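You operate a simulated robot arm through the tools that you are given. There is no shell and no other tool. Be economical: measure what you need, move in short steps, check, and stop when the job is done.

Carry out the task below with a simulated robot arm. There is one attempt and no reset: what you move stays moved.

TASK
Blow the dust off roller 62 from the spares drawer at the nozzle; put it on the orange mat.
Fine: air on for it and off again; shut the drawer; the other rollers stay.

Only the result counts: the job must be done as asked and must still hold three seconds after the hand-in. Knocking over, shifting, dropping, spilling or breaking anything else fails it.

THE ROBOT
A 7-joint arm with a two-finger parallel gripper, fixed in place. Base frame: the origin is at the foot of the arm, x ahead of it, y to its left, z up. Readings come in m, rad, newtons and seconds.
With the tool pointing down near the work surface it reaches from about 0.28 to 0.74 m from the base axis. Its first joint turns from -2.007 to 2.007 rad. Payload 3.91 kg.
The TCP is the grasp point between the finger pads, 0.03 m short of the fingertips. In the tool frame z runs along the fingers and y along their closing line. The gripper opens to 0.11 m. The fingers are 0.02 m wide and 0.01 m thick; the gripper's body (0.048 by 0.112 m) begins 0.055 m behind the TCP.
Orientation is that of the tool frame in the base frame, as a unit quaternion [x, y, z, w]. With the fingers straight down and closing along the base's y, the tool's x points along the base's -x, its y along +y and its z along -z.

THE INTERFACE
- The arm moves only by the tool send_rows. Its argument "series" is a list of rows, each a list of 6 numbers: the shift along the tool's x, y, z in cm, then the turn, a rotation vector about the tool's x, y, z in rad. In form: [[x, y, z, ax, ay, az], ...]. A call has 1 to 20 rows; each row is the pose to reach, as a shift and turn from the pose commanded when the call began, along the tool's axes at that moment. "hand" is the opening, from 0 (shut) to 1 (fully open), set as the call begins (left out, the last holds). A row lasts 0.2 s, in which the tool goes at most 0.05 m and 0.15 rad; a call with a longer step from one row to the next is refused whole, and so is a gripper value outside its range. Where a pose cannot be reached the arm comes as near as it can. A force on the tool above 40 N (or 10 N above the force at the start of the call, whichever is more), or a blocked arm, ends the call early, and 0.2 s more pass. Each finger travels about 0.108 m/s and halts on what it meets, pressing with about 27 N; the grip force reading is that of the motor and also rises with nothing between the fingers. The clock runs only during rows and for 0.2 s after the last one: add rows that repeat a pose to give the fingers time. It gives the time, the measured TCP pose, the force on the tool (base axes), the opening and the grip force at its end, in the units of the frame above (readings bear some noise).
- Cameras (640 x 400 px; columns grow to the right, rows downward): "scene" is fixed at [0.4049, 0.5008, 1.5504]; the picture's right is [-0.91, -0.41, 0.00], its down [-0.38, 0.86, -0.35] and it looks along [0.14, -0.32, -0.94] (base axes); focal length 286 px, centre (320, 200). "wrist" rides on the gripper at [-0.036, 0, -0.057] in the tool frame; the picture's right is [0.00, -1.00, 0.00], its down [0.97, 0.00, -0.24] and it looks along [0.24, 0.00, 0.97] (tool axes); focal length 218 px, centre (320, 200).
- get_image(camera): a new picture of that camera. It takes no simulated time.
- slide_trunk(by): slides the trunk up (or, below 0, down) by that many m; the arm rides with it, the base frame stays. It gives what a move gives, with no picture.
- point_at(camera, pixels): for up to 12 pixels [column, row] of the newest picture of that camera ("zoom" is the newest enlarged one), the place [x, y, z] in the base frame of the surface seen there, good to about 0.003 m, but the place of the scene camera against the robot may be out by one fixed shift of up to 0.025 m in any direction. It takes no simulated time.
- inspect(camera, box): a new picture of the part [left, top, right, bottom] of that camera's present view, enlarged. It takes no simulated time.
- sign_off(): hands the job in; it is judged then, once.

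Keep the steps short. Do not move on a guess: measure, check each grasp and each placing, and mend mistakes. In all there are 80 turns and 34 pictures (those below and enlarged ones count). Leave the gripper open and the arm clear of the work at the hand-in unless told otherwise, and finish with a single line.

The tools are called as a command line: name --pt "numbers of a row" for each row, then --argument value for the rest, lists and objects as JSON in quotes. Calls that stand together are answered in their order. send_rows: Moves the arm, as the interface text tells. Its arguments: {"type":"object","properties":{"series":{"type":"array"},"hand":{"type":"number"}},"required":["series"]} The other tools are called the same way: slide_trunk (by) slides the trunk up or down; get_image (camera) takes a picture; point_at (camera, pixels) gives the place of the surface under pixels of a picture; inspect (camera, box) takes an enlarged picture of a part of a camera's view; sign_off () hands the job in.

At the start:

```text
time_s: 0.0
eef_pos: [0.3287, 0.3375, 1.1721]
ee_rot: [0.0, 1.0, 0.0, 0.0]
ft_force: [-0.7, 0.0, 0.2]
opening: 0.1101
grip_force: 0.1
trunk travel left (down, up): [-0.775, 0.215]
```

scene: 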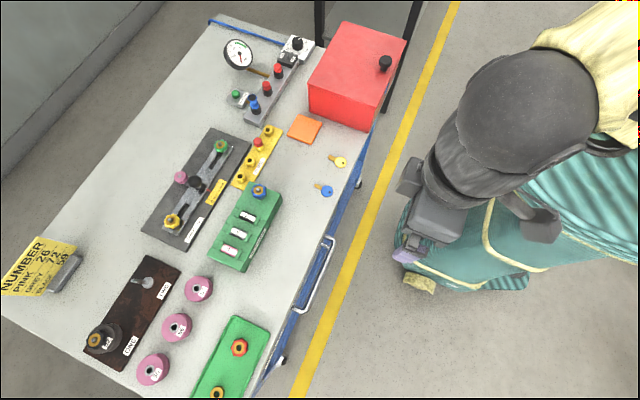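
wrist: 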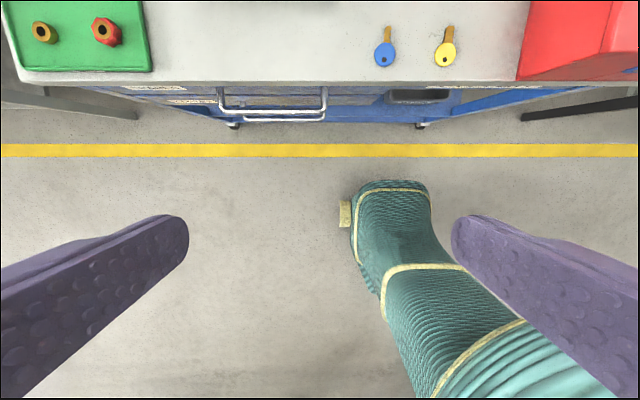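

I see a bench with a number sign, a nozzle device, pink rollers, a green block and a drawer front. I'll enlarge parts of the view to read the labels.

inspect --camera "scene" --box '[0, 220, 220, 400]'

inspect --camera "scene" --box '[140, 110, 300, 280]'

inspect --camera "scene" --box '[200, 20, 360, 140]'

inspect --camera "wrist" --box '[120, 0, 640, 140]'

```text
2.22 times, centred on (110, 310) of scene
```

zoom: 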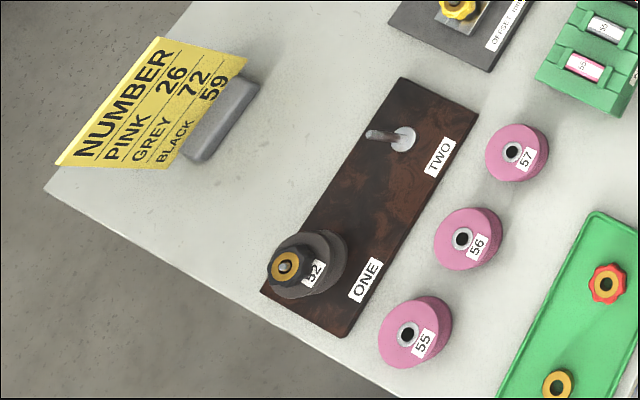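

```text
2.35 times, centred on (220, 195) of scene
```

zoom: 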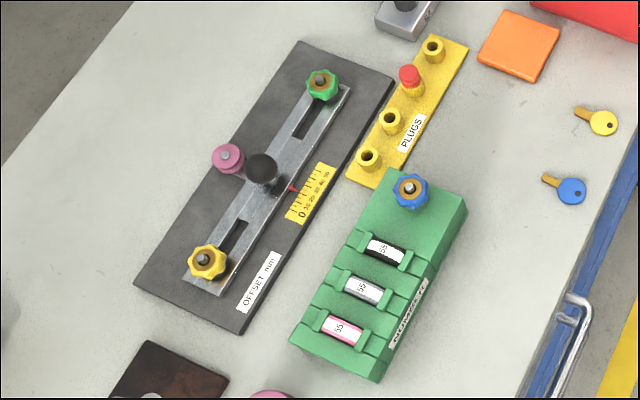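

```text
3.33 times, centred on (280, 80) of scene
```

zoom: 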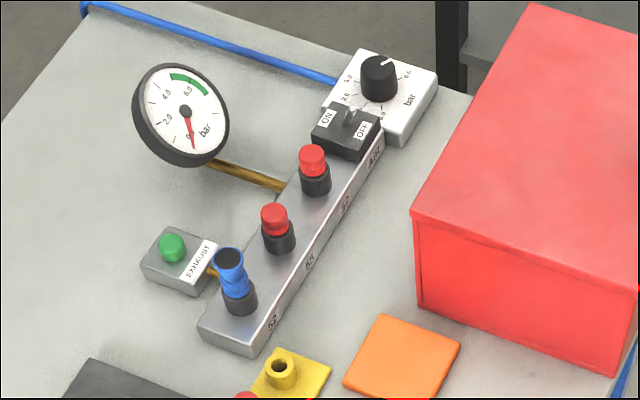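

```text
1.23 times, centred on (380, 70) of wrist
```

zoom: 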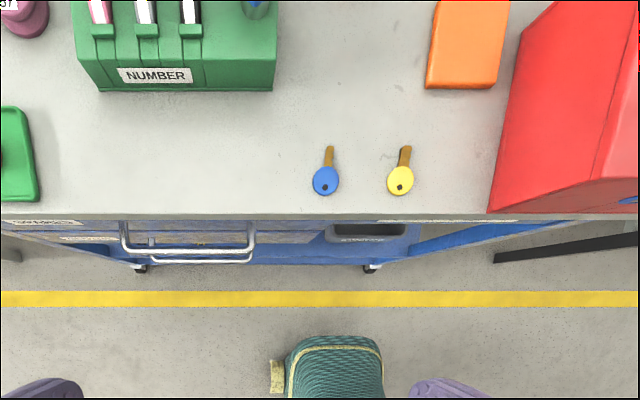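

The manifold carries an AIR ON/OFF switch, a bar knob, a gauge and stations with caps. I need more detail there and on the drawer front.

inspect --camera "scene" --box '[225, 60, 305, 130]'

inspect --camera "wrist" --box '[120, 75, 300, 130]'

inspect --camera "wrist" --box '[300, 60, 540, 140]'

point_at --camera "wrist" --pixels '[[222, 100], [270, 112], [324, 100], [245, 122], [300, 121], [170, 90], [270, 78], [400, 95], [180, 102], [300, 90], [385, 55], [445, 55]]'

```text
5.71 times, centred on (265, 95) of scene
```

zoom: 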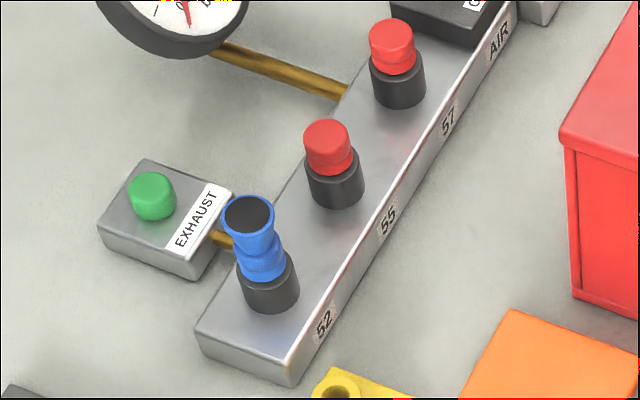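

```text
3.56 times, centred on (210, 102) of wrist
```

zoom: 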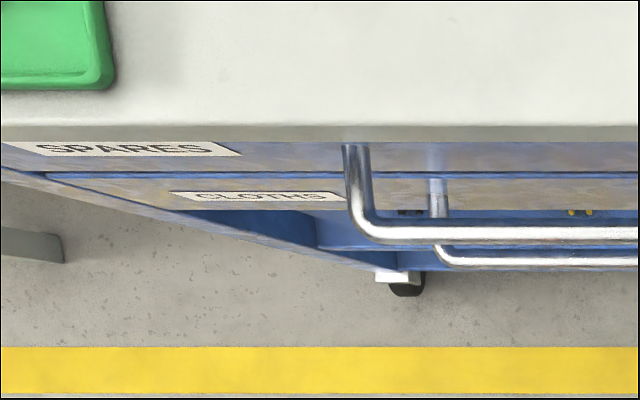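

```text
2.67 times, centred on (420, 100) of wrist
```

zoom: 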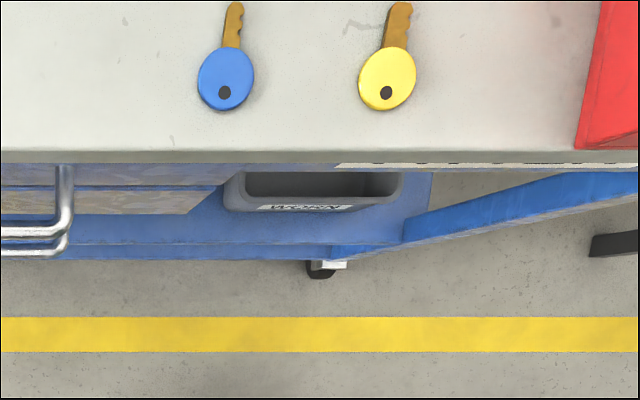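

```text
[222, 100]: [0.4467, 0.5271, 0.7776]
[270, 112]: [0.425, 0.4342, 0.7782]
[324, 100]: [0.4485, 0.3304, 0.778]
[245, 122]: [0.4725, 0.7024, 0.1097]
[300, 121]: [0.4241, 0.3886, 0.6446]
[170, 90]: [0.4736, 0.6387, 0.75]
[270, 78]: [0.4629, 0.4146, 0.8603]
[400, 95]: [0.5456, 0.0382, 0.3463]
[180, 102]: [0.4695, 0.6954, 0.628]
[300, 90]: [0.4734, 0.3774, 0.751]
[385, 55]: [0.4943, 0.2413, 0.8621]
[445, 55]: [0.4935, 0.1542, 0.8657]
```

Air stations, switch and handle are identified. The SPARES handle bar is at about x 0.425, z 0.778, y 0.33 to 0.53. Next I measure the main places on the bench with the scene camera.

get_image --camera "scene"

point_at --camera "scene" --pixels '[[305, 130], [258, 192], [287, 58], [298, 44], [252, 107], [256, 96], [278, 71], [265, 88], [237, 95], [325, 190], [385, 62], [300, 300]]'

point_at --camera "wrist" --pixels '[[386, 62], [446, 62], [105, 32], [42, 33], [76, 60], [500, 40], [540, 70]]'

```text
24 pictures are left
```

scene: 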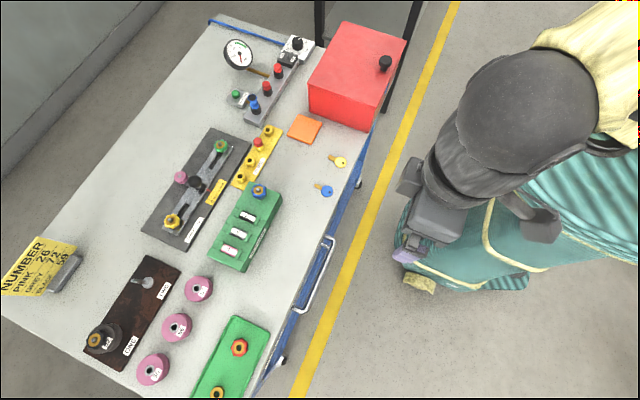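

```text
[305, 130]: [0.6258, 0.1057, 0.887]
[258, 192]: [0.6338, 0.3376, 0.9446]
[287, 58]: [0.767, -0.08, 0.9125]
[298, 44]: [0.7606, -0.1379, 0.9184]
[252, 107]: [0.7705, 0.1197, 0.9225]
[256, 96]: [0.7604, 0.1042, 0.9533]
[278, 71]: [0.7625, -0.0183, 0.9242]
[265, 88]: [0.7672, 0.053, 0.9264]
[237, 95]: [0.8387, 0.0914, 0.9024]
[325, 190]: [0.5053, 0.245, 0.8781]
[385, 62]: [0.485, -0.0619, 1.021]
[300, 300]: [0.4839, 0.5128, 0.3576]
```

```text
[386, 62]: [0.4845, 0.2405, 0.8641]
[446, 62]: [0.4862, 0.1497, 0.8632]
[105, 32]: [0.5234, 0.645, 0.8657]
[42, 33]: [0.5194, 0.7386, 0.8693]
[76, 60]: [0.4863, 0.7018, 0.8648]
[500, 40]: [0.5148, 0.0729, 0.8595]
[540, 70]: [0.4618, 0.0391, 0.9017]
```

Now turn the hand 90° so that it closes along base x, then tilt it 45° toward the bench, staying high and clear.

send_rows --pt "0 0 0 0 0 0.143" --pt "0 0 0 0 0 0.286" --pt "0 0 0 0 0 0.428" --pt "0 0 0 0 0 0.571" --pt "0 0 0 0 0 0.714" --pt "0 0 0 0 0 0.857" --pt "0 0 0 0 0 1.0" --pt "0 0 0 0 0 1.142" --pt "0 0 0 0 0 1.285" --pt "0 0 0 0 0 1.428" --pt "0 0 0 0 0 1.571" --hand 0.6

send_rows --pt "0 0 0 -0.131 0 0" --pt "0 0 0 -0.262 0 0" --pt "0 0 0 -0.393 0 0" --pt "0 0 0 -0.524 0 0" --pt "0 0 0 -0.655 0 0" --pt "0 0 0 -0.785 0 0"

```text
time_s: 2.4
eef_pos: [0.3267, 0.3398, 1.1727]
ee_rot: [0.708, 0.706, 0.0, 0.0]
ft_force: [-0.4, 0.6, -0.1]
opening: 0.0661
grip_force: 0.1
trunk travel left (down, up): [-0.775, 0.215]
```

```text
time_s: 3.8
eef_pos: [0.3702, 0.3556, 1.1635]
ee_rot: [0.653, 0.654, 0.27, 0.271]
ft_force: [1.3, 0.7, 0.1]
opening: 0.066
grip_force: 0.1
out of reach, approached as far as the arm can: row 5, 6
trunk travel left (down, up): [-0.775, 0.215]
```

The hand is tilted as wanted (it drifted to x 0.370). The approach line to the bar passes through x 0.370, z 0.833, so I lower the trunk by 0.33.

slide_trunk --by -0.33

get_image --camera "wrist"

```text
time_s: 7.0
eef_pos: [0.3684, 0.3536, 0.8347]
ee_rot: [0.654, 0.653, 0.269, 0.27]
ft_force: [0.0, -0.5, -0.2]
opening: 0.0659
grip_force: 0.1
trunk travel left (down, up): [-0.445, 0.545]
```

```text
23 pictures are left
```

wrist: 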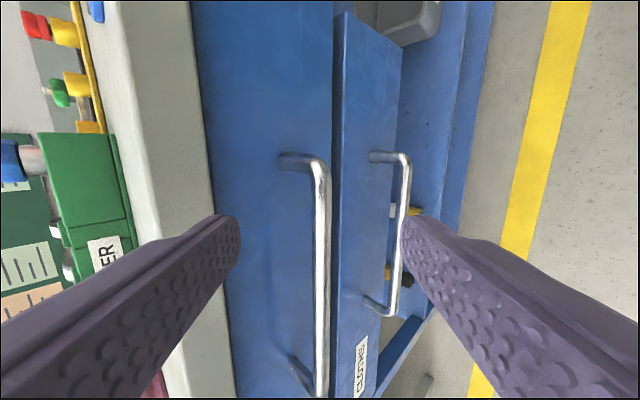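

The bar runs down the picture at column ~322, centred between the fingers. I measure it again.

point_at --camera "wrist" --pixels '[[320, 180], [321, 220], [321, 300], [321, 380], [262, 220], [160, 150], [335, 60]]'

```text
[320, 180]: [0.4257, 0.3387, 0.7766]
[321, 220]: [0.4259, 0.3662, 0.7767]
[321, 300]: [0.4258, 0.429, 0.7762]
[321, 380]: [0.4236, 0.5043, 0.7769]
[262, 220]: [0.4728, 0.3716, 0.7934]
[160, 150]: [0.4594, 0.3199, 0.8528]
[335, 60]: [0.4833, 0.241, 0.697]
```

Bar centre is about (0.428, 0.775). I narrow the hand to 0.045 m, shift 6 cm along +y and go in 7 cm along the tool axis.

send_rows --pt "3 0 0 0 0 0" --pt "6 0 0 0 0 0" --pt "6 0 2.5 0 0 0" --pt "6 0 5 0 0 0" --pt "6 0 7 0 0 0" --hand 0.41

get_image --camera "wrist"

```text
time_s: 8.2
eef_pos: [0.4176, 0.4136, 0.7847]
ee_rot: [0.654, 0.654, 0.269, 0.269]
ft_force: [-0.8, -0.1, -1.2]
opening: 0.0452
grip_force: 0.1
trunk travel left (down, up): [-0.445, 0.545]
```

```text
22 pictures are left
```

wrist: 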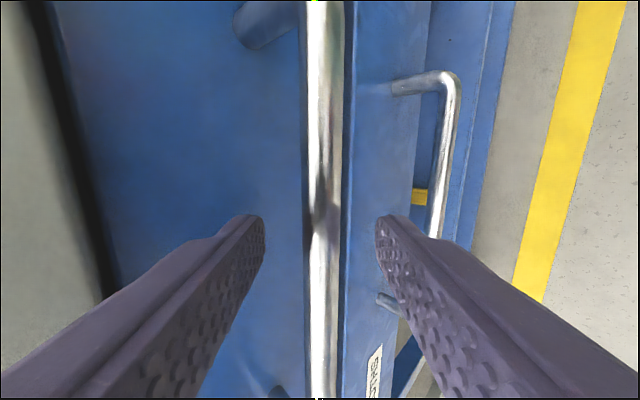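

The bar lies between the fingers. I close the hand on it.

send_rows --pt "0 0 0 0 0 0" --pt "0 0 0 0 0 0" --pt "0 0 0 0 0 0" --hand 0

```text
time_s: 9.1
eef_pos: [0.4177, 0.412, 0.7843]
ee_rot: [0.654, 0.654, 0.269, 0.27]
ft_force: [2.0, 0.8, -0.6]
opening: 0.0137
grip_force: 44.8
trunk travel left (down, up): [-0.445, 0.545]
```

The bar is gripped (0.0137 m). I pull straight back along -x, first by 6 cm.

send_rows --pt "0 -0.71 -0.71 0 0 0" --pt "0 -1.41 -1.41 0 0 0" --pt "0 -2.12 -2.12 0 0 0" --pt "0 -2.83 -2.83 0 0 0" --pt "0 -3.54 -3.54 0 0 0" --pt "0 -4.24 -4.24 0 0 0"

```text
time_s: 10.4
eef_pos: [0.3724, 0.4072, 0.7832]
ee_rot: [0.659, 0.645, 0.268, 0.28]
ft_force: [0.4, 26.4, 13.3]
opening: 0.0138
grip_force: 44.4
trunk travel left (down, up): [-0.445, 0.545]
```

It moved 4.5 cm with a side force of 26 N. I look before going on.

get_image --camera "scene"

```text
21 pictures are left
```

scene: 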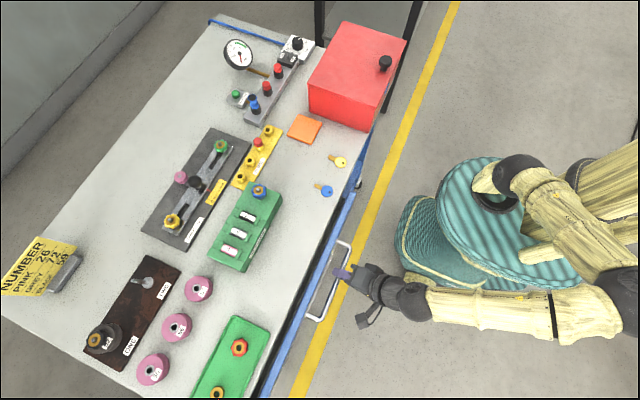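

The drawer is coming out. I go on pulling slowly.

send_rows --pt "0 -0.71 -0.71 0 0 0" --pt "0 -1.41 -1.41 0 0 0" --pt "0 -2.12 -2.12 0 0 0" --pt "0 -2.83 -2.83 0 0 0" --pt "0 -3.54 -3.54 0 0 0" --pt "0 -4.24 -4.24 0 0 0" --pt "0 -4.24 -4.24 0 0 0"

```text
time_s: 12.1
eef_pos: [0.3462, 0.4108, 0.7819]
ee_rot: [0.665, 0.644, 0.264, 0.271]
ft_force: [-0.1, -33.4, 11.4]
opening: 0.0142
grip_force: 44.3
out of reach, approached as far as the arm can: row 3, 4, 5, 6, 7
trunk travel left (down, up): [-0.445, 0.545]
```

The arm is at its reach limit in this tilt; the drawer is out ~7 cm. I release the bar to regrasp with the tool upright.

send_rows --pt "0 0 0 0 0 0" --pt "0 0 0 0 0 0" --hand 0.45

send_rows --pt "0 0 -2 0 0 0" --pt "0 0 -4 0 0 0" --pt "0 0 -6 0 0 0"

```text
time_s: 12.7
eef_pos: [0.3478, 0.417, 0.7814]
ee_rot: [0.664, 0.645, 0.265, 0.27]
ft_force: [0.2, -0.1, 0.1]
opening: 0.0497
grip_force: 0.1
trunk travel left (down, up): [-0.445, 0.545]
```

```text
time_s: 13.4
eef_pos: [0.3439, 0.4303, 0.8097]
ee_rot: [0.659, 0.648, 0.263, 0.277]
ft_force: [0.4, 0.5, 0.6]
opening: 0.0495
grip_force: 0.1
out of reach, approached as far as the arm can: row 1, 2, 3
trunk travel left (down, up): [-0.445, 0.545]
```

The arm mostly rose. I lift by the trunk 12 cm to clear, then turn the hand upright.

slide_trunk --by 0.12

send_rows --pt "0 0 0 0.131 0 0" --pt "0 0 0 0.262 0 0" --pt "0 0 0 0.393 0 0" --pt "0 0 0 0.524 0 0" --pt "0 0 0 0.655 0 0" --pt "0 0 0 0.785 0 0"

get_image --camera "wrist"

```text
time_s: 14.9
eef_pos: [0.3439, 0.4313, 0.9319]
ee_rot: [0.66, 0.648, 0.265, 0.274]
ft_force: [0.2, 0.2, 0.0]
opening: 0.0496
grip_force: 0.1
trunk travel left (down, up): [-0.565, 0.425]
```

```text
time_s: 16.4
eef_pos: [0.3343, 0.4378, 0.9332]
ee_rot: [0.707, 0.708, -0.003, -0.003]
ft_force: [-0.2, 0.3, 0.1]
opening: 0.0497
grip_force: 0.1
trunk travel left (down, up): [-0.565, 0.425]
```

```text
20 pictures are left
```

wrist: 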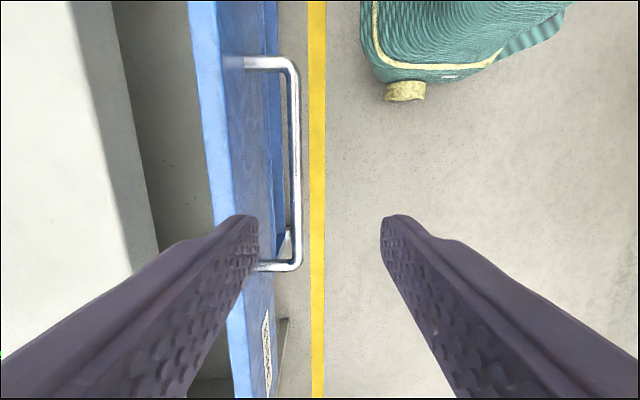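

point_at --camera "wrist" --pixels '[[296, 100], [297, 160], [298, 220], [218, 160], [180, 160], [130, 160]]'

```text
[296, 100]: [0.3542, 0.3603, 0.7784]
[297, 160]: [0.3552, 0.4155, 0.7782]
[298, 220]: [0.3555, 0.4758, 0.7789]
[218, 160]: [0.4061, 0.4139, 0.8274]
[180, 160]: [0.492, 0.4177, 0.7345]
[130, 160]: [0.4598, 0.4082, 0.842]
```

Bar now at x 0.355, z top 0.779; drawer front top at 0.827. I move over it (+2.1 cm x) and down 14.5 cm, then grip.

send_rows --pt "-1 2.1 0 0 0 0" --pt "-1 2.1 4 0 0 0" --pt "-1 2.1 8 0 0 0" --pt "-1 2.1 12 0 0 0" --pt "-1 2.1 14.5 0 0 0"

send_rows --pt "0 0 0 0 0 0" --pt "0 0 0 0 0 0" --pt "0 0 0 0 0 0" --hand 0

```text
time_s: 17.6
eef_pos: [0.355, 0.4276, 0.7861]
ee_rot: [0.707, 0.707, -0.003, -0.002]
ft_force: [0.4, 0.6, 0.0]
opening: 0.0493
grip_force: 0.0
trunk travel left (down, up): [-0.565, 0.425]
```

```text
time_s: 18.4
eef_pos: [0.3536, 0.4281, 0.7871]
ee_rot: [0.706, 0.708, -0.003, -0.002]
ft_force: [-0.4, -1.3, -2.7]
opening: 0.0136
grip_force: 45.3
trunk travel left (down, up): [-0.565, 0.425]
```

Gripped (0.0136 m). Pull 12 cm along -x.

send_rows --pt "0 -1.5 0 0 0 0" --pt "0 -3 0 0 0 0" --pt "0 -4.5 0 0 0 0" --pt "0 -6 0 0 0 0" --pt "0 -7.5 0 0 0 0" --pt "0 -9 0 0 0 0" --pt "0 -10.5 0 0 0 0" --pt "0 -12 0 0 0 0"

get_image --camera "scene"

```text
time_s: 20.1
eef_pos: [0.2338, 0.4267, 0.7866]
ee_rot: [0.707, 0.707, -0.004, -0.001]
ft_force: [-0.9, -0.3, -11.4]
opening: 0.0136
grip_force: 45.0
trunk travel left (down, up): [-0.565, 0.425]
```

```text
19 pictures are left
```

scene: 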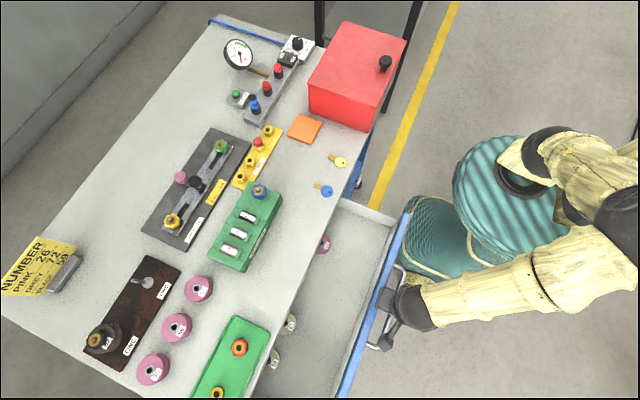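

Rollers appear near the back of the drawer, half under the bench. I pull 5 cm further, watching the force.

send_rows --pt "0 -1 0 0 0 0" --pt "0 -2 0 0 0 0" --pt "0 -3 0 0 0 0" --pt "0 -4 0 0 0 0" --pt "0 -5 0 0 0 0"

inspect --camera "scene" --box '[220, 180, 480, 400]'

```text
time_s: 21.4
eef_pos: [0.1848, 0.426, 0.7868]
ee_rot: [0.707, 0.707, -0.004, 0.0]
ft_force: [-1.1, -4.5, -33.3]
opening: 0.0139
grip_force: 44.6
trunk travel left (down, up): [-0.565, 0.425]
```

```text
1.82 times, centred on (350, 290) of scene
```

zoom: 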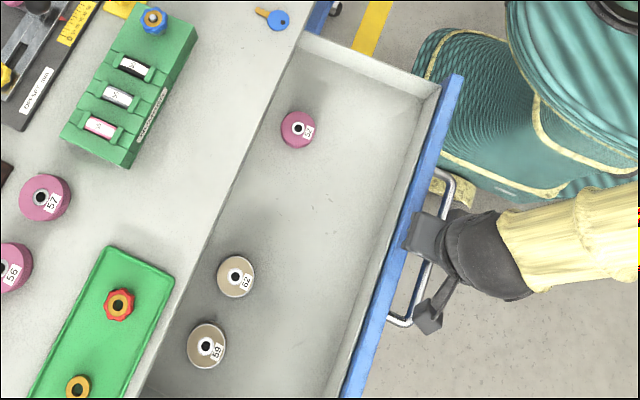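

Rollers 52 (pink), 62 and 59 (both tan) are visible; 62 is the middle one. I let go of the handle and go up.

point_at --camera "zoom" --pixels '[[236, 277], [225, 262], [245, 283], [252, 270], [206, 346], [297, 130], [300, 250]]'

send_rows --pt "0 0 0 0 0 0" --pt "0 0 0 0 0 0" --hand 0.4

send_rows --pt "0 0 -3 0 0 0" --pt "0 0 -7 0 0 0" --pt "0 0 -11 0 0 0" --pt "0 0 -15 0 0 0" --pt "0 0 -19 0 0 0"

```text
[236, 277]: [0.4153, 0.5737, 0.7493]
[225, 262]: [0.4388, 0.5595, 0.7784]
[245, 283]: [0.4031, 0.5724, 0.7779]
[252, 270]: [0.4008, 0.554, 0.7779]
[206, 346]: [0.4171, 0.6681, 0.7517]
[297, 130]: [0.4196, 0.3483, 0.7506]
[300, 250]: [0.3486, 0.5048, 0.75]
```

```text
time_s: 21.9
eef_pos: [0.1855, 0.4266, 0.7889]
ee_rot: [0.707, 0.707, -0.002, -0.002]
ft_force: [0.9, 0.2, -0.2]
opening: 0.0439
grip_force: 0.0
trunk travel left (down, up): [-0.565, 0.425]
```

```text
time_s: 23.1
eef_pos: [0.1852, 0.4267, 0.9788]
ee_rot: [0.707, 0.707, -0.004, -0.002]
ft_force: [0.2, -0.1, -0.8]
opening: 0.0439
grip_force: 0.1
trunk travel left (down, up): [-0.565, 0.425]
```

Free of the handle. Next I move above roller 62 (about x 0.40, y 0.56) while turning another +90° so the hand closes along y and the camera sits away from the bench edge.

send_rows --pt "1 2 0 0 0 0.143" --pt "2.5 4 0 0 0 0.286" --pt "4 6 0 0 0 0.428" --pt "5 8 0 0 0 0.571" --pt "6 10 0 0 0 0.714" --pt "7.5 12 0 0 0 0.857" --pt "9 14 0 0 0 1.0" --pt "10 16 0 0 0 1.142" --pt "11 18 0 0 0 1.285" --pt "12 19 0 0 0 1.428" --pt "13 20 0 0 0 1.571" --hand 0.7

get_image --camera "wrist"

```text
time_s: 25.6
eef_pos: [0.3559, 0.4057, 0.9638]
ee_rot: [0.999, 0.037, -0.003, -0.001]
ft_force: [0.5, -0.4, 0.1]
opening: 0.0768
grip_force: 0.0
out of reach, approached as far as the arm can: row 8, 9, 10, 11
trunk travel left (down, up): [-0.565, 0.425]
```

```text
17 pictures are left
```

wrist: 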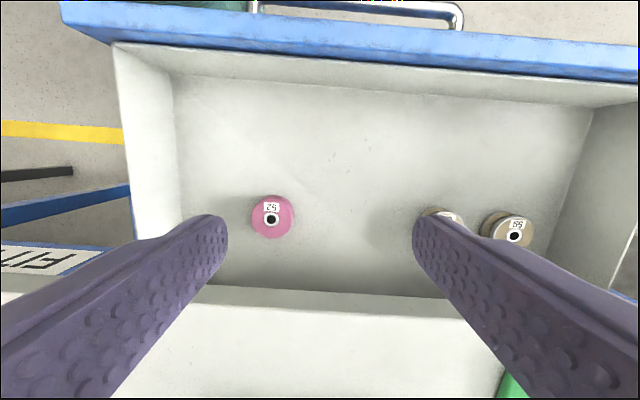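

This orientation is out of reach farther left. I measure rollers and bench edge here before choosing another yaw.

point_at --camera "wrist" --pixels '[[271, 219], [513, 236], [490, 222], [533, 228], [445, 214], [340, 295], [340, 310], [440, 210], [330, 200], [272, 198], [294, 220]]'

```text
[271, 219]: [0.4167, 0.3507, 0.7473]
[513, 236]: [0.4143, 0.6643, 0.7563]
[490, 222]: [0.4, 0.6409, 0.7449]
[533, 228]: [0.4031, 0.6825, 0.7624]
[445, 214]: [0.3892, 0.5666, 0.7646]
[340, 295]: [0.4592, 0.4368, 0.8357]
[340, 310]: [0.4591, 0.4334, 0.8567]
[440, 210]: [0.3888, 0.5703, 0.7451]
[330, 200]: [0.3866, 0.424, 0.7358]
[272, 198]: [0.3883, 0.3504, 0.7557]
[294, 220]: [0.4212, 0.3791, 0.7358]
```

Roller 62's centre is about (0.412, 0.569), top z 0.763, floor 0.736; bench edge x 0.459. I'll turn the hand back to its first yaw (closing along y) and later lean it 25° away from the bench edge.

send_rows --pt "0 -0.5 0 0 0 -0.14" --pt "0 -1 0 0 0 -0.28" --pt "0 -1.5 0 0 0 -0.42" --pt "0 -2 0 0 0 -0.56" --pt "0 -3 0 0 0 -0.7" --pt "0 -4 0 0 0 -0.84" --pt "0 -5 0 0 0 -0.98" --pt "0 -6 0 0 0 -1.12" --pt "0 -7 0 0 0 -1.26" --pt "0 -8 0 0 0 -1.4" --pt "0 -9 0 0 0 -1.534"

send_rows --pt "0.2 0 0 0 0 -0.14" --pt "0.4 0 0 0 0 -0.28" --pt "1 0 0 0 0 -0.42" --pt "1.5 0 0 0 0 -0.56" --pt "2 0 0 0 0 -0.7" --pt "2.5 0 0 0 0 -0.84" --pt "3 0 0 0 0 -0.98" --pt "3 0 0 0 0 -1.12" --pt "3 0 0 0 0 -1.26" --pt "3 0 0 0 0 -1.4" --pt "3 0 0 0 0 -1.534"

```text
time_s: 27.9
eef_pos: [0.3444, 0.5003, 0.9669]
ee_rot: [0.692, 0.722, 0.0, -0.002]
ft_force: [0.1, -0.7, 0.4]
opening: 0.0772
grip_force: 0.0
trunk travel left (down, up): [-0.565, 0.425]
```

```text
time_s: 30.4
eef_pos: [0.3447, 0.5293, 0.9688]
ee_rot: [-0.002, 1.0, 0.0, -0.001]
ft_force: [0.3, 0.1, -0.3]
opening: 0.077
grip_force: 0.0
trunk travel left (down, up): [-0.565, 0.425]
```

Now lean 25° and move to about (0.39, 0.569, 0.905), then look.

send_rows --pt "-1 1 1.5 0 -0.11 0" --pt "-2.5 2 3 0 -0.22 0" --pt "-3.5 3 4.5 0 -0.33 0" --pt "-4.5 4 6 0 -0.436 0"

get_image --camera "wrist"

```text
time_s: 31.4
eef_pos: [0.3877, 0.5723, 0.9076]
ee_rot: [-0.001, 0.977, 0.001, 0.215]
ft_force: [1.2, 0.5, 0.8]
opening: 0.077
grip_force: 0.1
trunk travel left (down, up): [-0.565, 0.425]
```

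```text
16 pictures are left
```

wrist: 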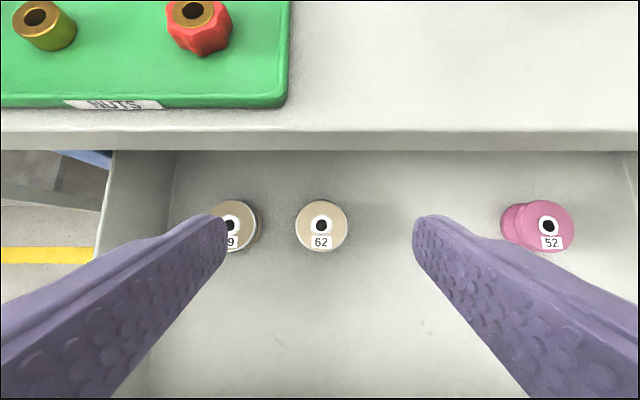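

Roller 62 is at (321,225), well aligned. I measure its rim.

point_at --camera "wrist" --pixels '[[298, 225], [345, 225], [321, 204], [321, 246], [321, 236], [321, 225], [258, 225], [320, 280]]'

```text
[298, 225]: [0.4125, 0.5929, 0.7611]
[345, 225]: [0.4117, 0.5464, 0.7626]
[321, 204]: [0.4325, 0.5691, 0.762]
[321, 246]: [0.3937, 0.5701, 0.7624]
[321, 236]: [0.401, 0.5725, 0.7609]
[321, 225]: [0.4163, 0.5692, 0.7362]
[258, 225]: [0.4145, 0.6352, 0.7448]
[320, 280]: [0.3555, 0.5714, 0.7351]
```

Centre (0.413, 0.570). I descend to TCP (0.404, 0.570, 0.769), tips just above the drawer floor.

send_rows --pt "1 -0.2 3.2 0 0 0" --pt "2.1 -0.2 6.6 0 0 0" --pt "3.3 -0.2 9.9 0 0 0" --pt "3.9 -0.2 11.8 0 0 0" --pt "4.3 -0.2 13.1 0 0 0"

send_rows --pt "0 0 0 0 0 0" --pt "0 0 0 0 0 0" --pt "0 0 0 0 0 0" --hand 0.1

get_image --camera "wrist"

```text
time_s: 32.5
eef_pos: [0.405, 0.5687, 0.7693]
ee_rot: [0.0, 0.977, 0.001, 0.213]
ft_force: [0.4, 0.0, -1.0]
opening: 0.0768
grip_force: 0.1
trunk travel left (down, up): [-0.565, 0.425]
```

```text
time_s: 33.4
eef_pos: [0.4058, 0.568, 0.77]
ee_rot: [0.0, 0.977, 0.001, 0.214]
ft_force: [0.6, 0.3, 1.0]
opening: 0.0516
grip_force: 27.5
trunk travel left (down, up): [-0.565, 0.425]
```

```text
15 pictures are left
```

wrist: 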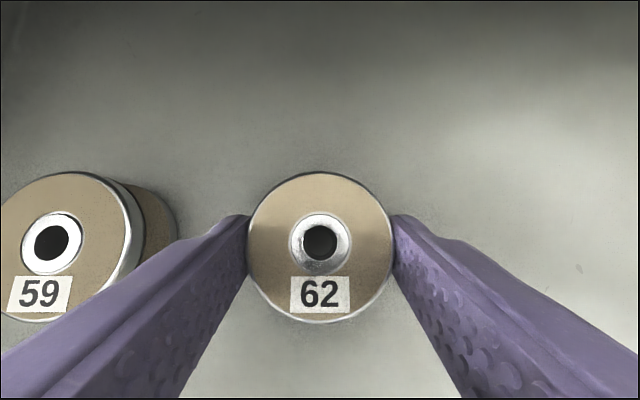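

Roller 62 is held (0.0516 m, 27.5 N). The switch needs a free hand later, so I'll first set the roller on the orange mat. Lift straight up with the trunk, 0.28 m.

slide_trunk --by 0.28

get_image --camera "wrist"

```text
time_s: 36.2
eef_pos: [0.4046, 0.5698, 1.0492]
ee_rot: [0.0, 0.977, 0.002, 0.214]
ft_force: [-0.1, -1.2, -1.6]
opening: 0.0514
grip_force: 26.6
trunk travel left (down, up): [-0.845, 0.145]
```

```text
14 pictures are left
```

wrist: 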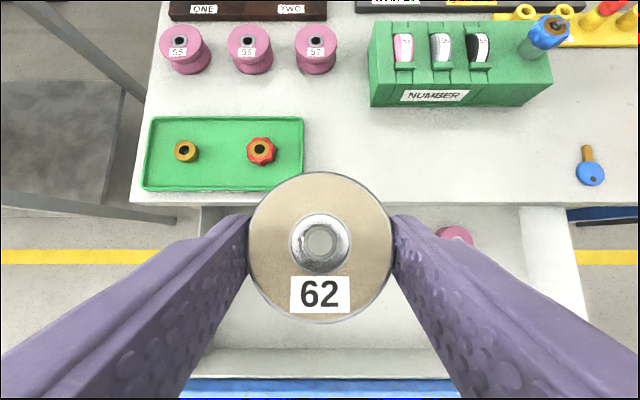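

Held well. Now fly at this height towards the mat, stopping at about (0.56, 0.17), turning the hand upright.

send_rows --pt "-1.4 -4 0.65 0 0.04 0" --pt "-2.8 -8 1.3 0 0.09 0" --pt "-4.2 -12 1.95 0 0.13 0" --pt "-5.6 -16 2.6 0 0.17 0" --pt "-7 -20 3.25 0 0.21 0" --pt "-8.4 -24 3.9 0 0.26 0" --pt "-9.8 -28 4.55 0 0.3 0" --pt "-11.2 -32 5.2 0 0.34 0" --pt "-12.6 -36 5.85 0 0.39 0" --pt "-14 -40 6.5 0 0.432 0"

get_image --camera "wrist"

```text
time_s: 38.4
eef_pos: [0.5636, 0.1675, 1.0495]
ee_rot: [-0.001, 1.0, 0.001, -0.001]
ft_force: [0.4, 0.6, -2.2]
opening: 0.0516
grip_force: 27.4
trunk travel left (down, up): [-0.845, 0.145]
```

```text
13 pictures are left
```

wrist: 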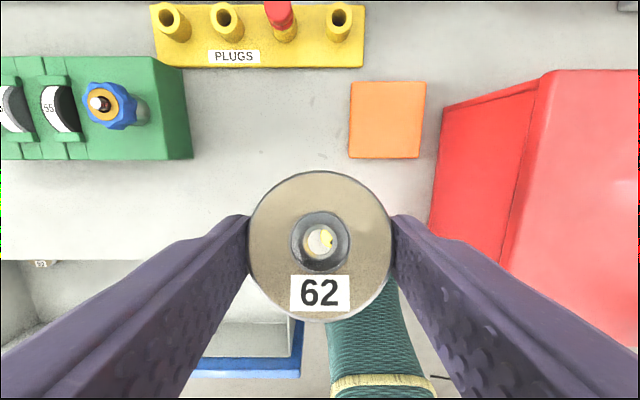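

point_at --camera "wrist" --pixels '[[353, 85], [424, 85], [351, 156], [418, 156], [387, 120], [387, 175], [440, 112], [530, 82], [280, 15], [320, 290], [320, 200], [430, 200]]'

```text
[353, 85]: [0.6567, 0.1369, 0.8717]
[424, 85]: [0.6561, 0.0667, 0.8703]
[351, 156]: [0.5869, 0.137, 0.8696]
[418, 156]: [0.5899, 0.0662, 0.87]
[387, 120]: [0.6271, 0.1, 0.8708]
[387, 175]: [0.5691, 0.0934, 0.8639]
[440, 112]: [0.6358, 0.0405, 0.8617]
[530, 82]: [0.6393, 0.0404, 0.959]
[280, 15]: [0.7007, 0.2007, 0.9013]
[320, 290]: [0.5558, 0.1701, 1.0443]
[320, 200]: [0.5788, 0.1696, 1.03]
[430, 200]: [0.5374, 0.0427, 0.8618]
```

Mat centre is (0.622, 0.102), top 0.870; the red box side is at y 0.040. The roller is level only in the 25° lean, so I lean again and go above the mat to (0.613, 0.108, 0.96).

send_rows --pt "-1.5 -1.5 1 0 -0.11 0" --pt "-3 -3 2 0 -0.22 0" --pt "-4 -4.5 3 0 -0.33 0" --pt "-4.9 -6 5 0 -0.432 0" --pt "-4.9 -6 9 0 -0.432 0" --pt "-4.9 -6 9 0 -0.432 0"

get_image --camera "wrist"

```text
time_s: 39.8
eef_pos: [0.6092, 0.1104, 0.9575]
ee_rot: [-0.001, 0.977, 0.001, 0.215]
ft_force: [-0.5, 0.1, -1.7]
opening: 0.0517
grip_force: 26.6
trunk travel left (down, up): [-0.845, 0.145]
```

```text
12 pictures are left
```

wrist: 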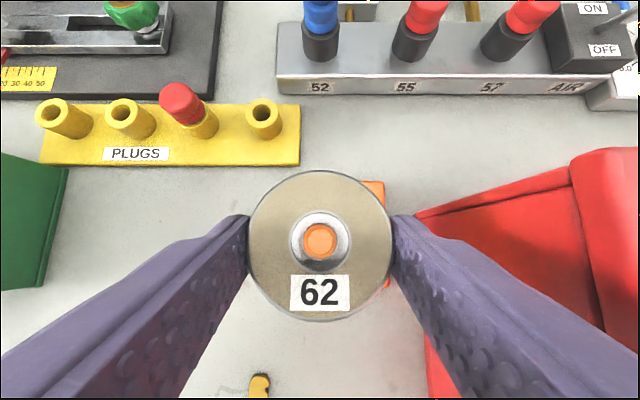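

I use this view to measure the manifold while it is visible.

point_at --camera "wrist" --pixels '[[320, 12], [320, 40], [410, 40], [427, 10], [593, 9], [604, 50], [320, 55], [565, 60], [620, 85], [636, 60], [350, 12], [470, 10]]'

inspect --camera "scene" --box '[228, 65, 298, 125]'

```text
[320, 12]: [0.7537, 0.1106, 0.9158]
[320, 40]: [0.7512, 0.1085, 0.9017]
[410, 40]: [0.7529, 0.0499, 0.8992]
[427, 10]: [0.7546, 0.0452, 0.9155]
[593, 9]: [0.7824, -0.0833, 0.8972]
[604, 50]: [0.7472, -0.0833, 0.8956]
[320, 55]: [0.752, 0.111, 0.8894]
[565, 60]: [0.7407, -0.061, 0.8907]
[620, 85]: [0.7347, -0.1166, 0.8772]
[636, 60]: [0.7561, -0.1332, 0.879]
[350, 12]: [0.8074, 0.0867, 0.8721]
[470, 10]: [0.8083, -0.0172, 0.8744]
```

```text
6.67 times, centred on (263, 95) of scene
```

zoom: 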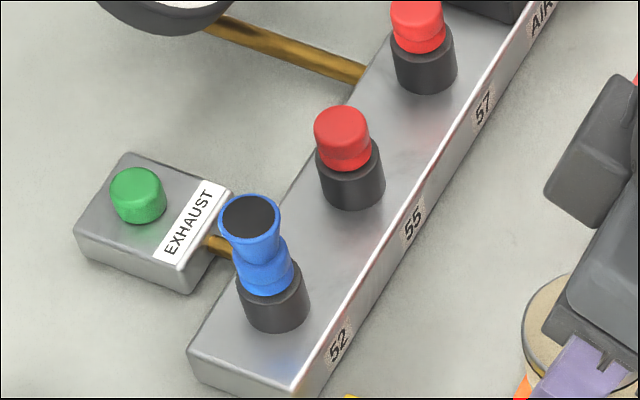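

The blue nozzle on station 52 points up, mouth near (0.757, 0.10, 0.94). Now I lower the roller on the mat, 5.2 cm.

send_rows --pt "0.7 -0.2 2 0 0 0" --pt "1.3 -0.2 3.5 0 0 0" --pt "1.7 -0.2 4.5 0 0 0" --pt "1.86 -0.2 4.9 0 0 0"

```text
time_s: 40.8
eef_pos: [0.6119, 0.1079, 0.9045]
ee_rot: [-0.002, 0.977, 0.001, 0.214]
ft_force: [0.6, 0.2, -1.5]
opening: 0.0515
grip_force: 26.8
trunk travel left (down, up): [-0.845, 0.145]
```

No contact force yet; 3 mm further down in small steps.

send_rows --pt "0.06 0 0.14 0 0 0" --pt "0.12 0 0.27 0 0 0"

```text
time_s: 41.4
eef_pos: [0.6122, 0.1067, 0.9042]
ee_rot: [0.0, 0.976, 0.002, 0.216]
ft_force: [-3.9, -0.5, 11.4]
opening: 0.0515
grip_force: 27.3
trunk travel left (down, up): [-0.845, 0.145]
```

Contact (11 N). I open to 0.07 m and rise along the tool axis, then look.

send_rows --pt "0 0 0 0 0 0" --pt "0 0 0 0 0 0" --hand 0.63

send_rows --pt "-1 0 -3 0 0 0" --pt "-2 0 -6.5 0 0 0" --pt "-3 0 -10 0 0 0" --pt "-4 0 -14 0 0 0"

get_image --camera "wrist"

```text
time_s: 42.0
eef_pos: [0.6118, 0.1071, 0.9032]
ee_rot: [-0.001, 0.977, 0.001, 0.215]
ft_force: [1.3, 0.2, 0.3]
opening: 0.0691
grip_force: 0.0
trunk travel left (down, up): [-0.845, 0.145]
```

```text
time_s: 43.0
eef_pos: [0.5896, 0.1064, 1.0488]
ee_rot: [0.0, 0.977, 0.0, 0.213]
ft_force: [-0.4, -0.4, 0.2]
opening: 0.0694
grip_force: 0.1
trunk travel left (down, up): [-0.845, 0.145]
```

```text
10 pictures are left
```

wrist: 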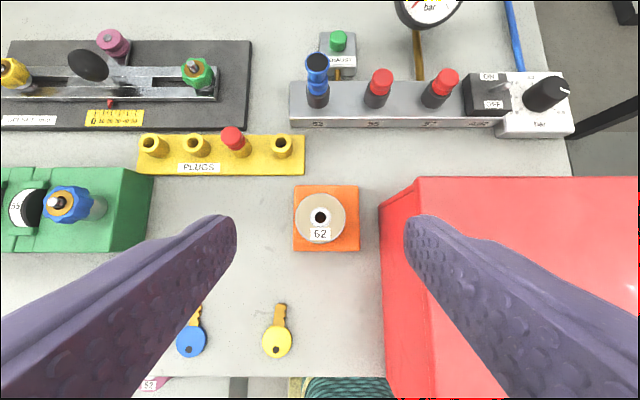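

The roller stands on the mat. Measure the switch lever (500,92), nozzle (317,62), knob, and roller.

point_at --camera "wrist" --pixels '[[498, 90], [506, 84], [493, 97], [489, 77], [494, 103], [317, 62], [316, 70], [318, 92], [381, 75], [545, 92], [320, 200], [344, 218]]'

inspect --camera "wrist" --box '[390, 0, 590, 145]'

```text
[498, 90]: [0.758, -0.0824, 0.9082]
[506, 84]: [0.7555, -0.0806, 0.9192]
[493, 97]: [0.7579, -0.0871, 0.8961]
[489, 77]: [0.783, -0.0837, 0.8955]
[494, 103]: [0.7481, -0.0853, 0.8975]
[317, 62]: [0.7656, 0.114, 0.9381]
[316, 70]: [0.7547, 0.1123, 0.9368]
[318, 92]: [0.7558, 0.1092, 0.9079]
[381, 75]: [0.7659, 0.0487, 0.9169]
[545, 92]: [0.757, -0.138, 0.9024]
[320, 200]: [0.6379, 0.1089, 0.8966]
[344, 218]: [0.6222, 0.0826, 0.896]
```

```text
2.76 times, centred on (490, 72) of wrist
```

zoom: 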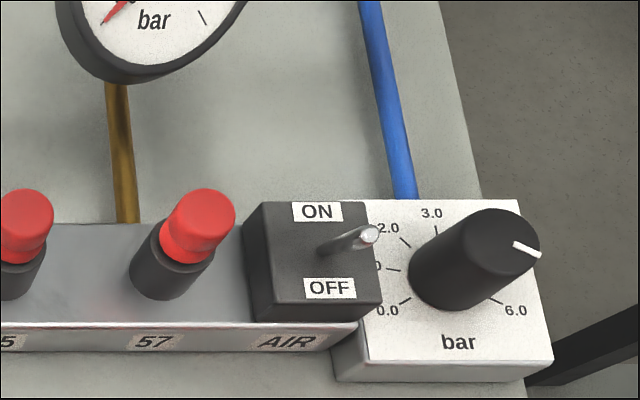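

The lever leans to OFF (−x side): base (0.758, −0.085, 0.896), tip near z 0.92; ON is towards +x. The regulator stands near 5 bar. I shut the fingers and go behind the lever: first +x, then −y at height, then down short of it.

send_rows --pt "-3.7 0 1.7 0 0 0" --pt "-7.4 0 3.4 0 0 0" --pt "-11.2 0 5.2 0 0 0" --pt "-11.2 -4.7 5.2 0 0 0" --pt "-11.2 -9.4 5.2 0 0 0" --pt "-11.2 -14.1 5.2 0 0 0" --pt "-11.2 -19.1 5.2 0 0 0" --pt "-9.5 -19.1 8.8 0 0 0" --hand 0

get_image --camera "wrist"

```text
time_s: 44.8
eef_pos: [0.7146, -0.0831, 1.0075]
ee_rot: [-0.002, 0.977, 0.001, 0.214]
ft_force: [0.1, 0.2, -0.5]
opening: 0.0
grip_force: 27.1
trunk travel left (down, up): [-0.845, 0.145]
```

```text
8 pictures are left
```

wrist: 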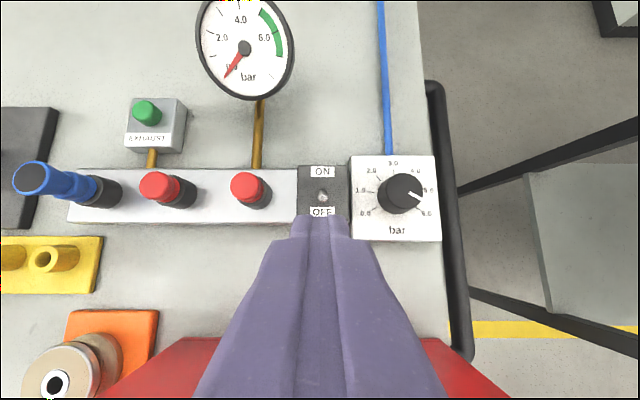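

The lever tip at (322,197) is right ahead of the shut fingers. Knob points to about 5 bar, the gauge's green range is about 5–7. I measure the lever.

point_at --camera "wrist" --pixels '[[322, 196], [322, 190], [322, 202], [323, 172], [322, 212], [30, 180], [46, 178], [16, 178], [30, 165], [30, 192]]'

```text
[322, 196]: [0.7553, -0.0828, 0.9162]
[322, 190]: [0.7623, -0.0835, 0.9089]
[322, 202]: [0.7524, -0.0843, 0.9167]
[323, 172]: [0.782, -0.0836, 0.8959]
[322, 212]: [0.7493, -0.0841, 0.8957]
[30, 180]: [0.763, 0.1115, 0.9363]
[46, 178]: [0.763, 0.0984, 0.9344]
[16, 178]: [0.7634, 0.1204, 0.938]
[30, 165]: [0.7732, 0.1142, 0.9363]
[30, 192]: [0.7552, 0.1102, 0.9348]
```

Lever tip (0.754, −0.083, 0.917). I go down 7.4 cm, then push +x by 4.2 cm.

send_rows --pt "1.1 0 2.3 0 0 0" --pt "2.2 0 4.7 0 0 0" --pt "3.1 0 6.7 0 0 0" --pt "3.1 0 6.7 0 0 0"

send_rows --pt "-0.9 0 0.42 0 0 0" --pt "-1.8 0 0.84 0 0 0" --pt "-2.7 0 1.26 0 0 0" --pt "-3.3 0 1.55 0 0 0" --pt "-3.8 0 1.77 0 0 0"

```text
time_s: 45.8
eef_pos: [0.7141, -0.0839, 0.9324]
ee_rot: [-0.001, 0.977, 0.001, 0.215]
ft_force: [-0.3, 0.8, -0.6]
opening: 0.0
grip_force: 27.0
trunk travel left (down, up): [-0.845, 0.145]
```

```text
time_s: 47.0
eef_pos: [0.7466, -0.083, 0.9316]
ee_rot: [-0.001, 0.978, 0.002, 0.207]
ft_force: [-20.6, 6.6, 16.6]
opening: 0.0
grip_force: 26.5
trunk travel left (down, up): [-0.845, 0.145]
stopped in row 5: the force on the tool passed its limit (the readings are from after the stop); the commanded pose is now the measured one
```

Force limit reached at the end. I back off 1 cm, rise, and look at lever and gauge.

send_rows --pt "1.8 0 -0.85 0 0 0" --pt "0.3 0 -4 0 0 0" --pt "-1.3 0 -7.5 0 0 0"

get_image --camera "wrist"

```text
time_s: 47.8
eef_pos: [0.7304, -0.0824, 1.0037]
ee_rot: [-0.001, 0.978, 0.002, 0.207]
ft_force: [0.0, -0.1, 0.0]
opening: 0.0
grip_force: 27.1
trunk travel left (down, up): [-0.845, 0.145]
```

```text
7 pictures are left
```

wrist: 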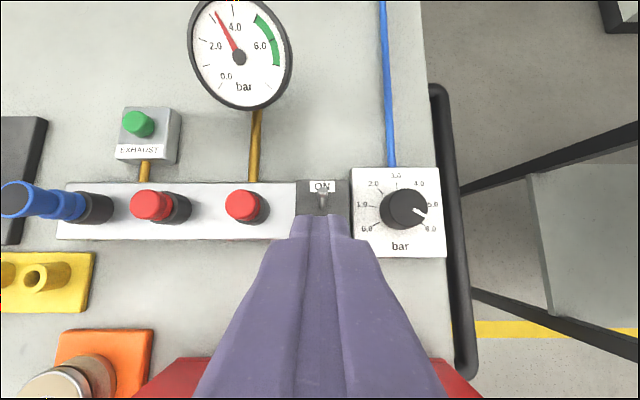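

Lever stands at ON, gauge is at about 3 bar and seems to be rising. Now back to the roller: +y first, then above the mat, hand open.

send_rows --pt "-0.8 4.7 -1.8 0 0 0" --pt "-0.8 9.4 -1.8 0 0 0" --pt "-0.8 14.1 -1.8 0 0 0" --pt "-0.8 18.95 -1.8 0 0 0" --pt "3.1 18.95 -3.5 0 0 0" --pt "7 18.95 -5.2 0 0 0" --pt "9.5 18.95 -6.3 0 0 0" --hand 0.63

get_image --camera "wrist"

```text
refused: row 1 steps farther than a row can; nothing moved
```

```text
6 pictures are left
```

wrist: 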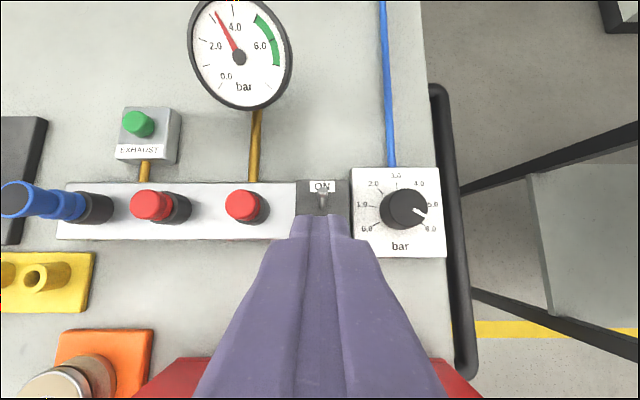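

The first row was too long and nothing moved. Same path in shorter rows.

send_rows --pt "-0.4 4 -0.9 0 0 0" --pt "-0.8 8 -1.8 0 0 0" --pt "-0.8 12 -1.8 0 0 0" --pt "-0.8 16 -1.8 0 0 0" --pt "-0.8 18.95 -1.8 0 0 0" --pt "3.1 18.95 -3.5 0 0 0" --pt "7 18.95 -5.2 0 0 0" --pt "9.5 18.95 -6.3 0 0 0" --hand 0.63

get_image --camera "wrist"

```text
time_s: 49.6
eef_pos: [0.6176, 0.104, 1.0205]
ee_rot: [-0.001, 0.978, 0.001, 0.207]
ft_force: [-0.1, -0.4, 0.2]
opening: 0.0693
grip_force: 0.1
trunk travel left (down, up): [-0.845, 0.145]
```

```text
5 pictures are left
```

wrist: 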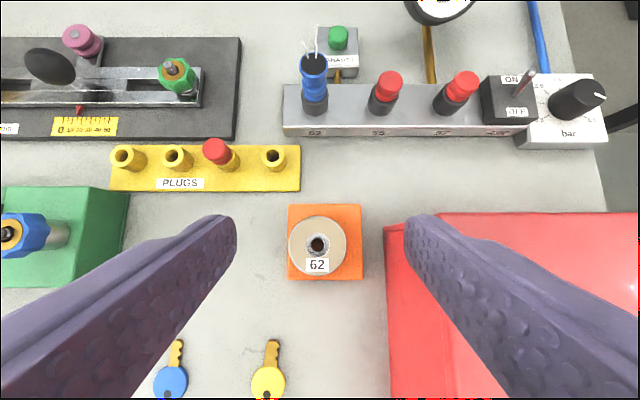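

Air streaks rise from the blue nozzle. I measure the roller rim, then grasp.

point_at --camera "wrist" --pixels '[[317, 222], [317, 272], [292, 246], [343, 246], [314, 62], [314, 54], [303, 62], [325, 62]]'

```text
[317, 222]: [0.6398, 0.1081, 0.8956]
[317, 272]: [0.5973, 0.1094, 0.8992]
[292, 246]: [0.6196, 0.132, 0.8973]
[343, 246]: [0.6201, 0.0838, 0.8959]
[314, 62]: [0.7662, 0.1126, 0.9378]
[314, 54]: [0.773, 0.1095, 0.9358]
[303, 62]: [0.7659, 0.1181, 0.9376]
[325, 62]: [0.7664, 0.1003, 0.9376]
```

Roller centre (0.6195, 0.108). I descend to TCP (0.6105, 0.1075, 0.9045) and close.

send_rows --pt "1.4 0.35 2.8 0 0 0" --pt "2.8 0.35 5.6 0 0 0" --pt "4.2 0.35 8.2 0 0 0" --pt "5.3 0.35 10.2 0 0 0" --pt "5.3 0.35 10.2 0 0 0"

send_rows --pt "0 0 0 0 0 0" --pt "0 0 0 0 0 0" --pt "0 0 0 0 0 0" --hand 0.1

```text
time_s: 50.8
eef_pos: [0.6114, 0.1081, 0.9083]
ee_rot: [0.0, 0.978, 0.002, 0.207]
ft_force: [-0.8, 0.0, 0.6]
opening: 0.0692
grip_force: 0.1
trunk travel left (down, up): [-0.845, 0.145]
```

```text
time_s: 51.6
eef_pos: [0.612, 0.1085, 0.9073]
ee_rot: [0.0, 0.978, 0.001, 0.207]
ft_force: [-0.1, -1.0, -0.4]
opening: 0.0513
grip_force: 27.2
trunk travel left (down, up): [-0.845, 0.145]
```

Held (0.0513 m). Lift to z ≈1.01, then go +x 14.5 cm so the roller's underside hangs ~3.5 cm above the nozzle mouth.

send_rows --pt "-1.4 0 -3.2 0 0 0" --pt "-2.8 0 -6.4 0 0 0" --pt "-4.25 0 -9.6 0 0 0" --pt "-7.5 0 -8.1 0 0 0" --pt "-10.8 0 -6.6 0 0 0" --pt "-14.1 0 -5.2 0 0 0" --pt "-17.5 0.2 -3.73 0 0 0" --pt "-17.5 0.2 -3.73 0 0 0"

get_image --camera "wrist"

```text
time_s: 53.4
eef_pos: [0.7565, 0.1118, 1.0122]
ee_rot: [0.0, 0.978, 0.001, 0.207]
ft_force: [0.3, 0.4, -1.8]
opening: 0.0512
grip_force: 26.6
trunk travel left (down, up): [-0.845, 0.145]
```

```text
4 pictures are left
```

wrist: 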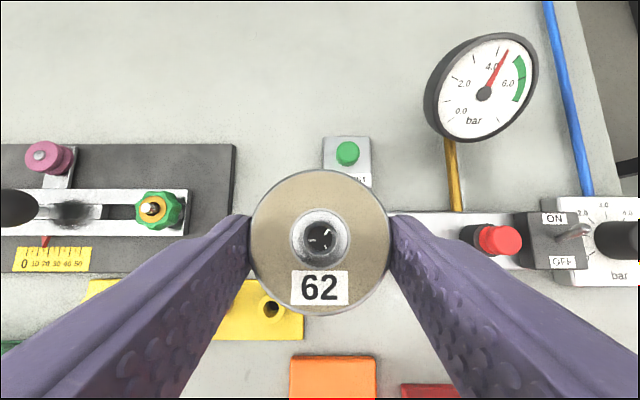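

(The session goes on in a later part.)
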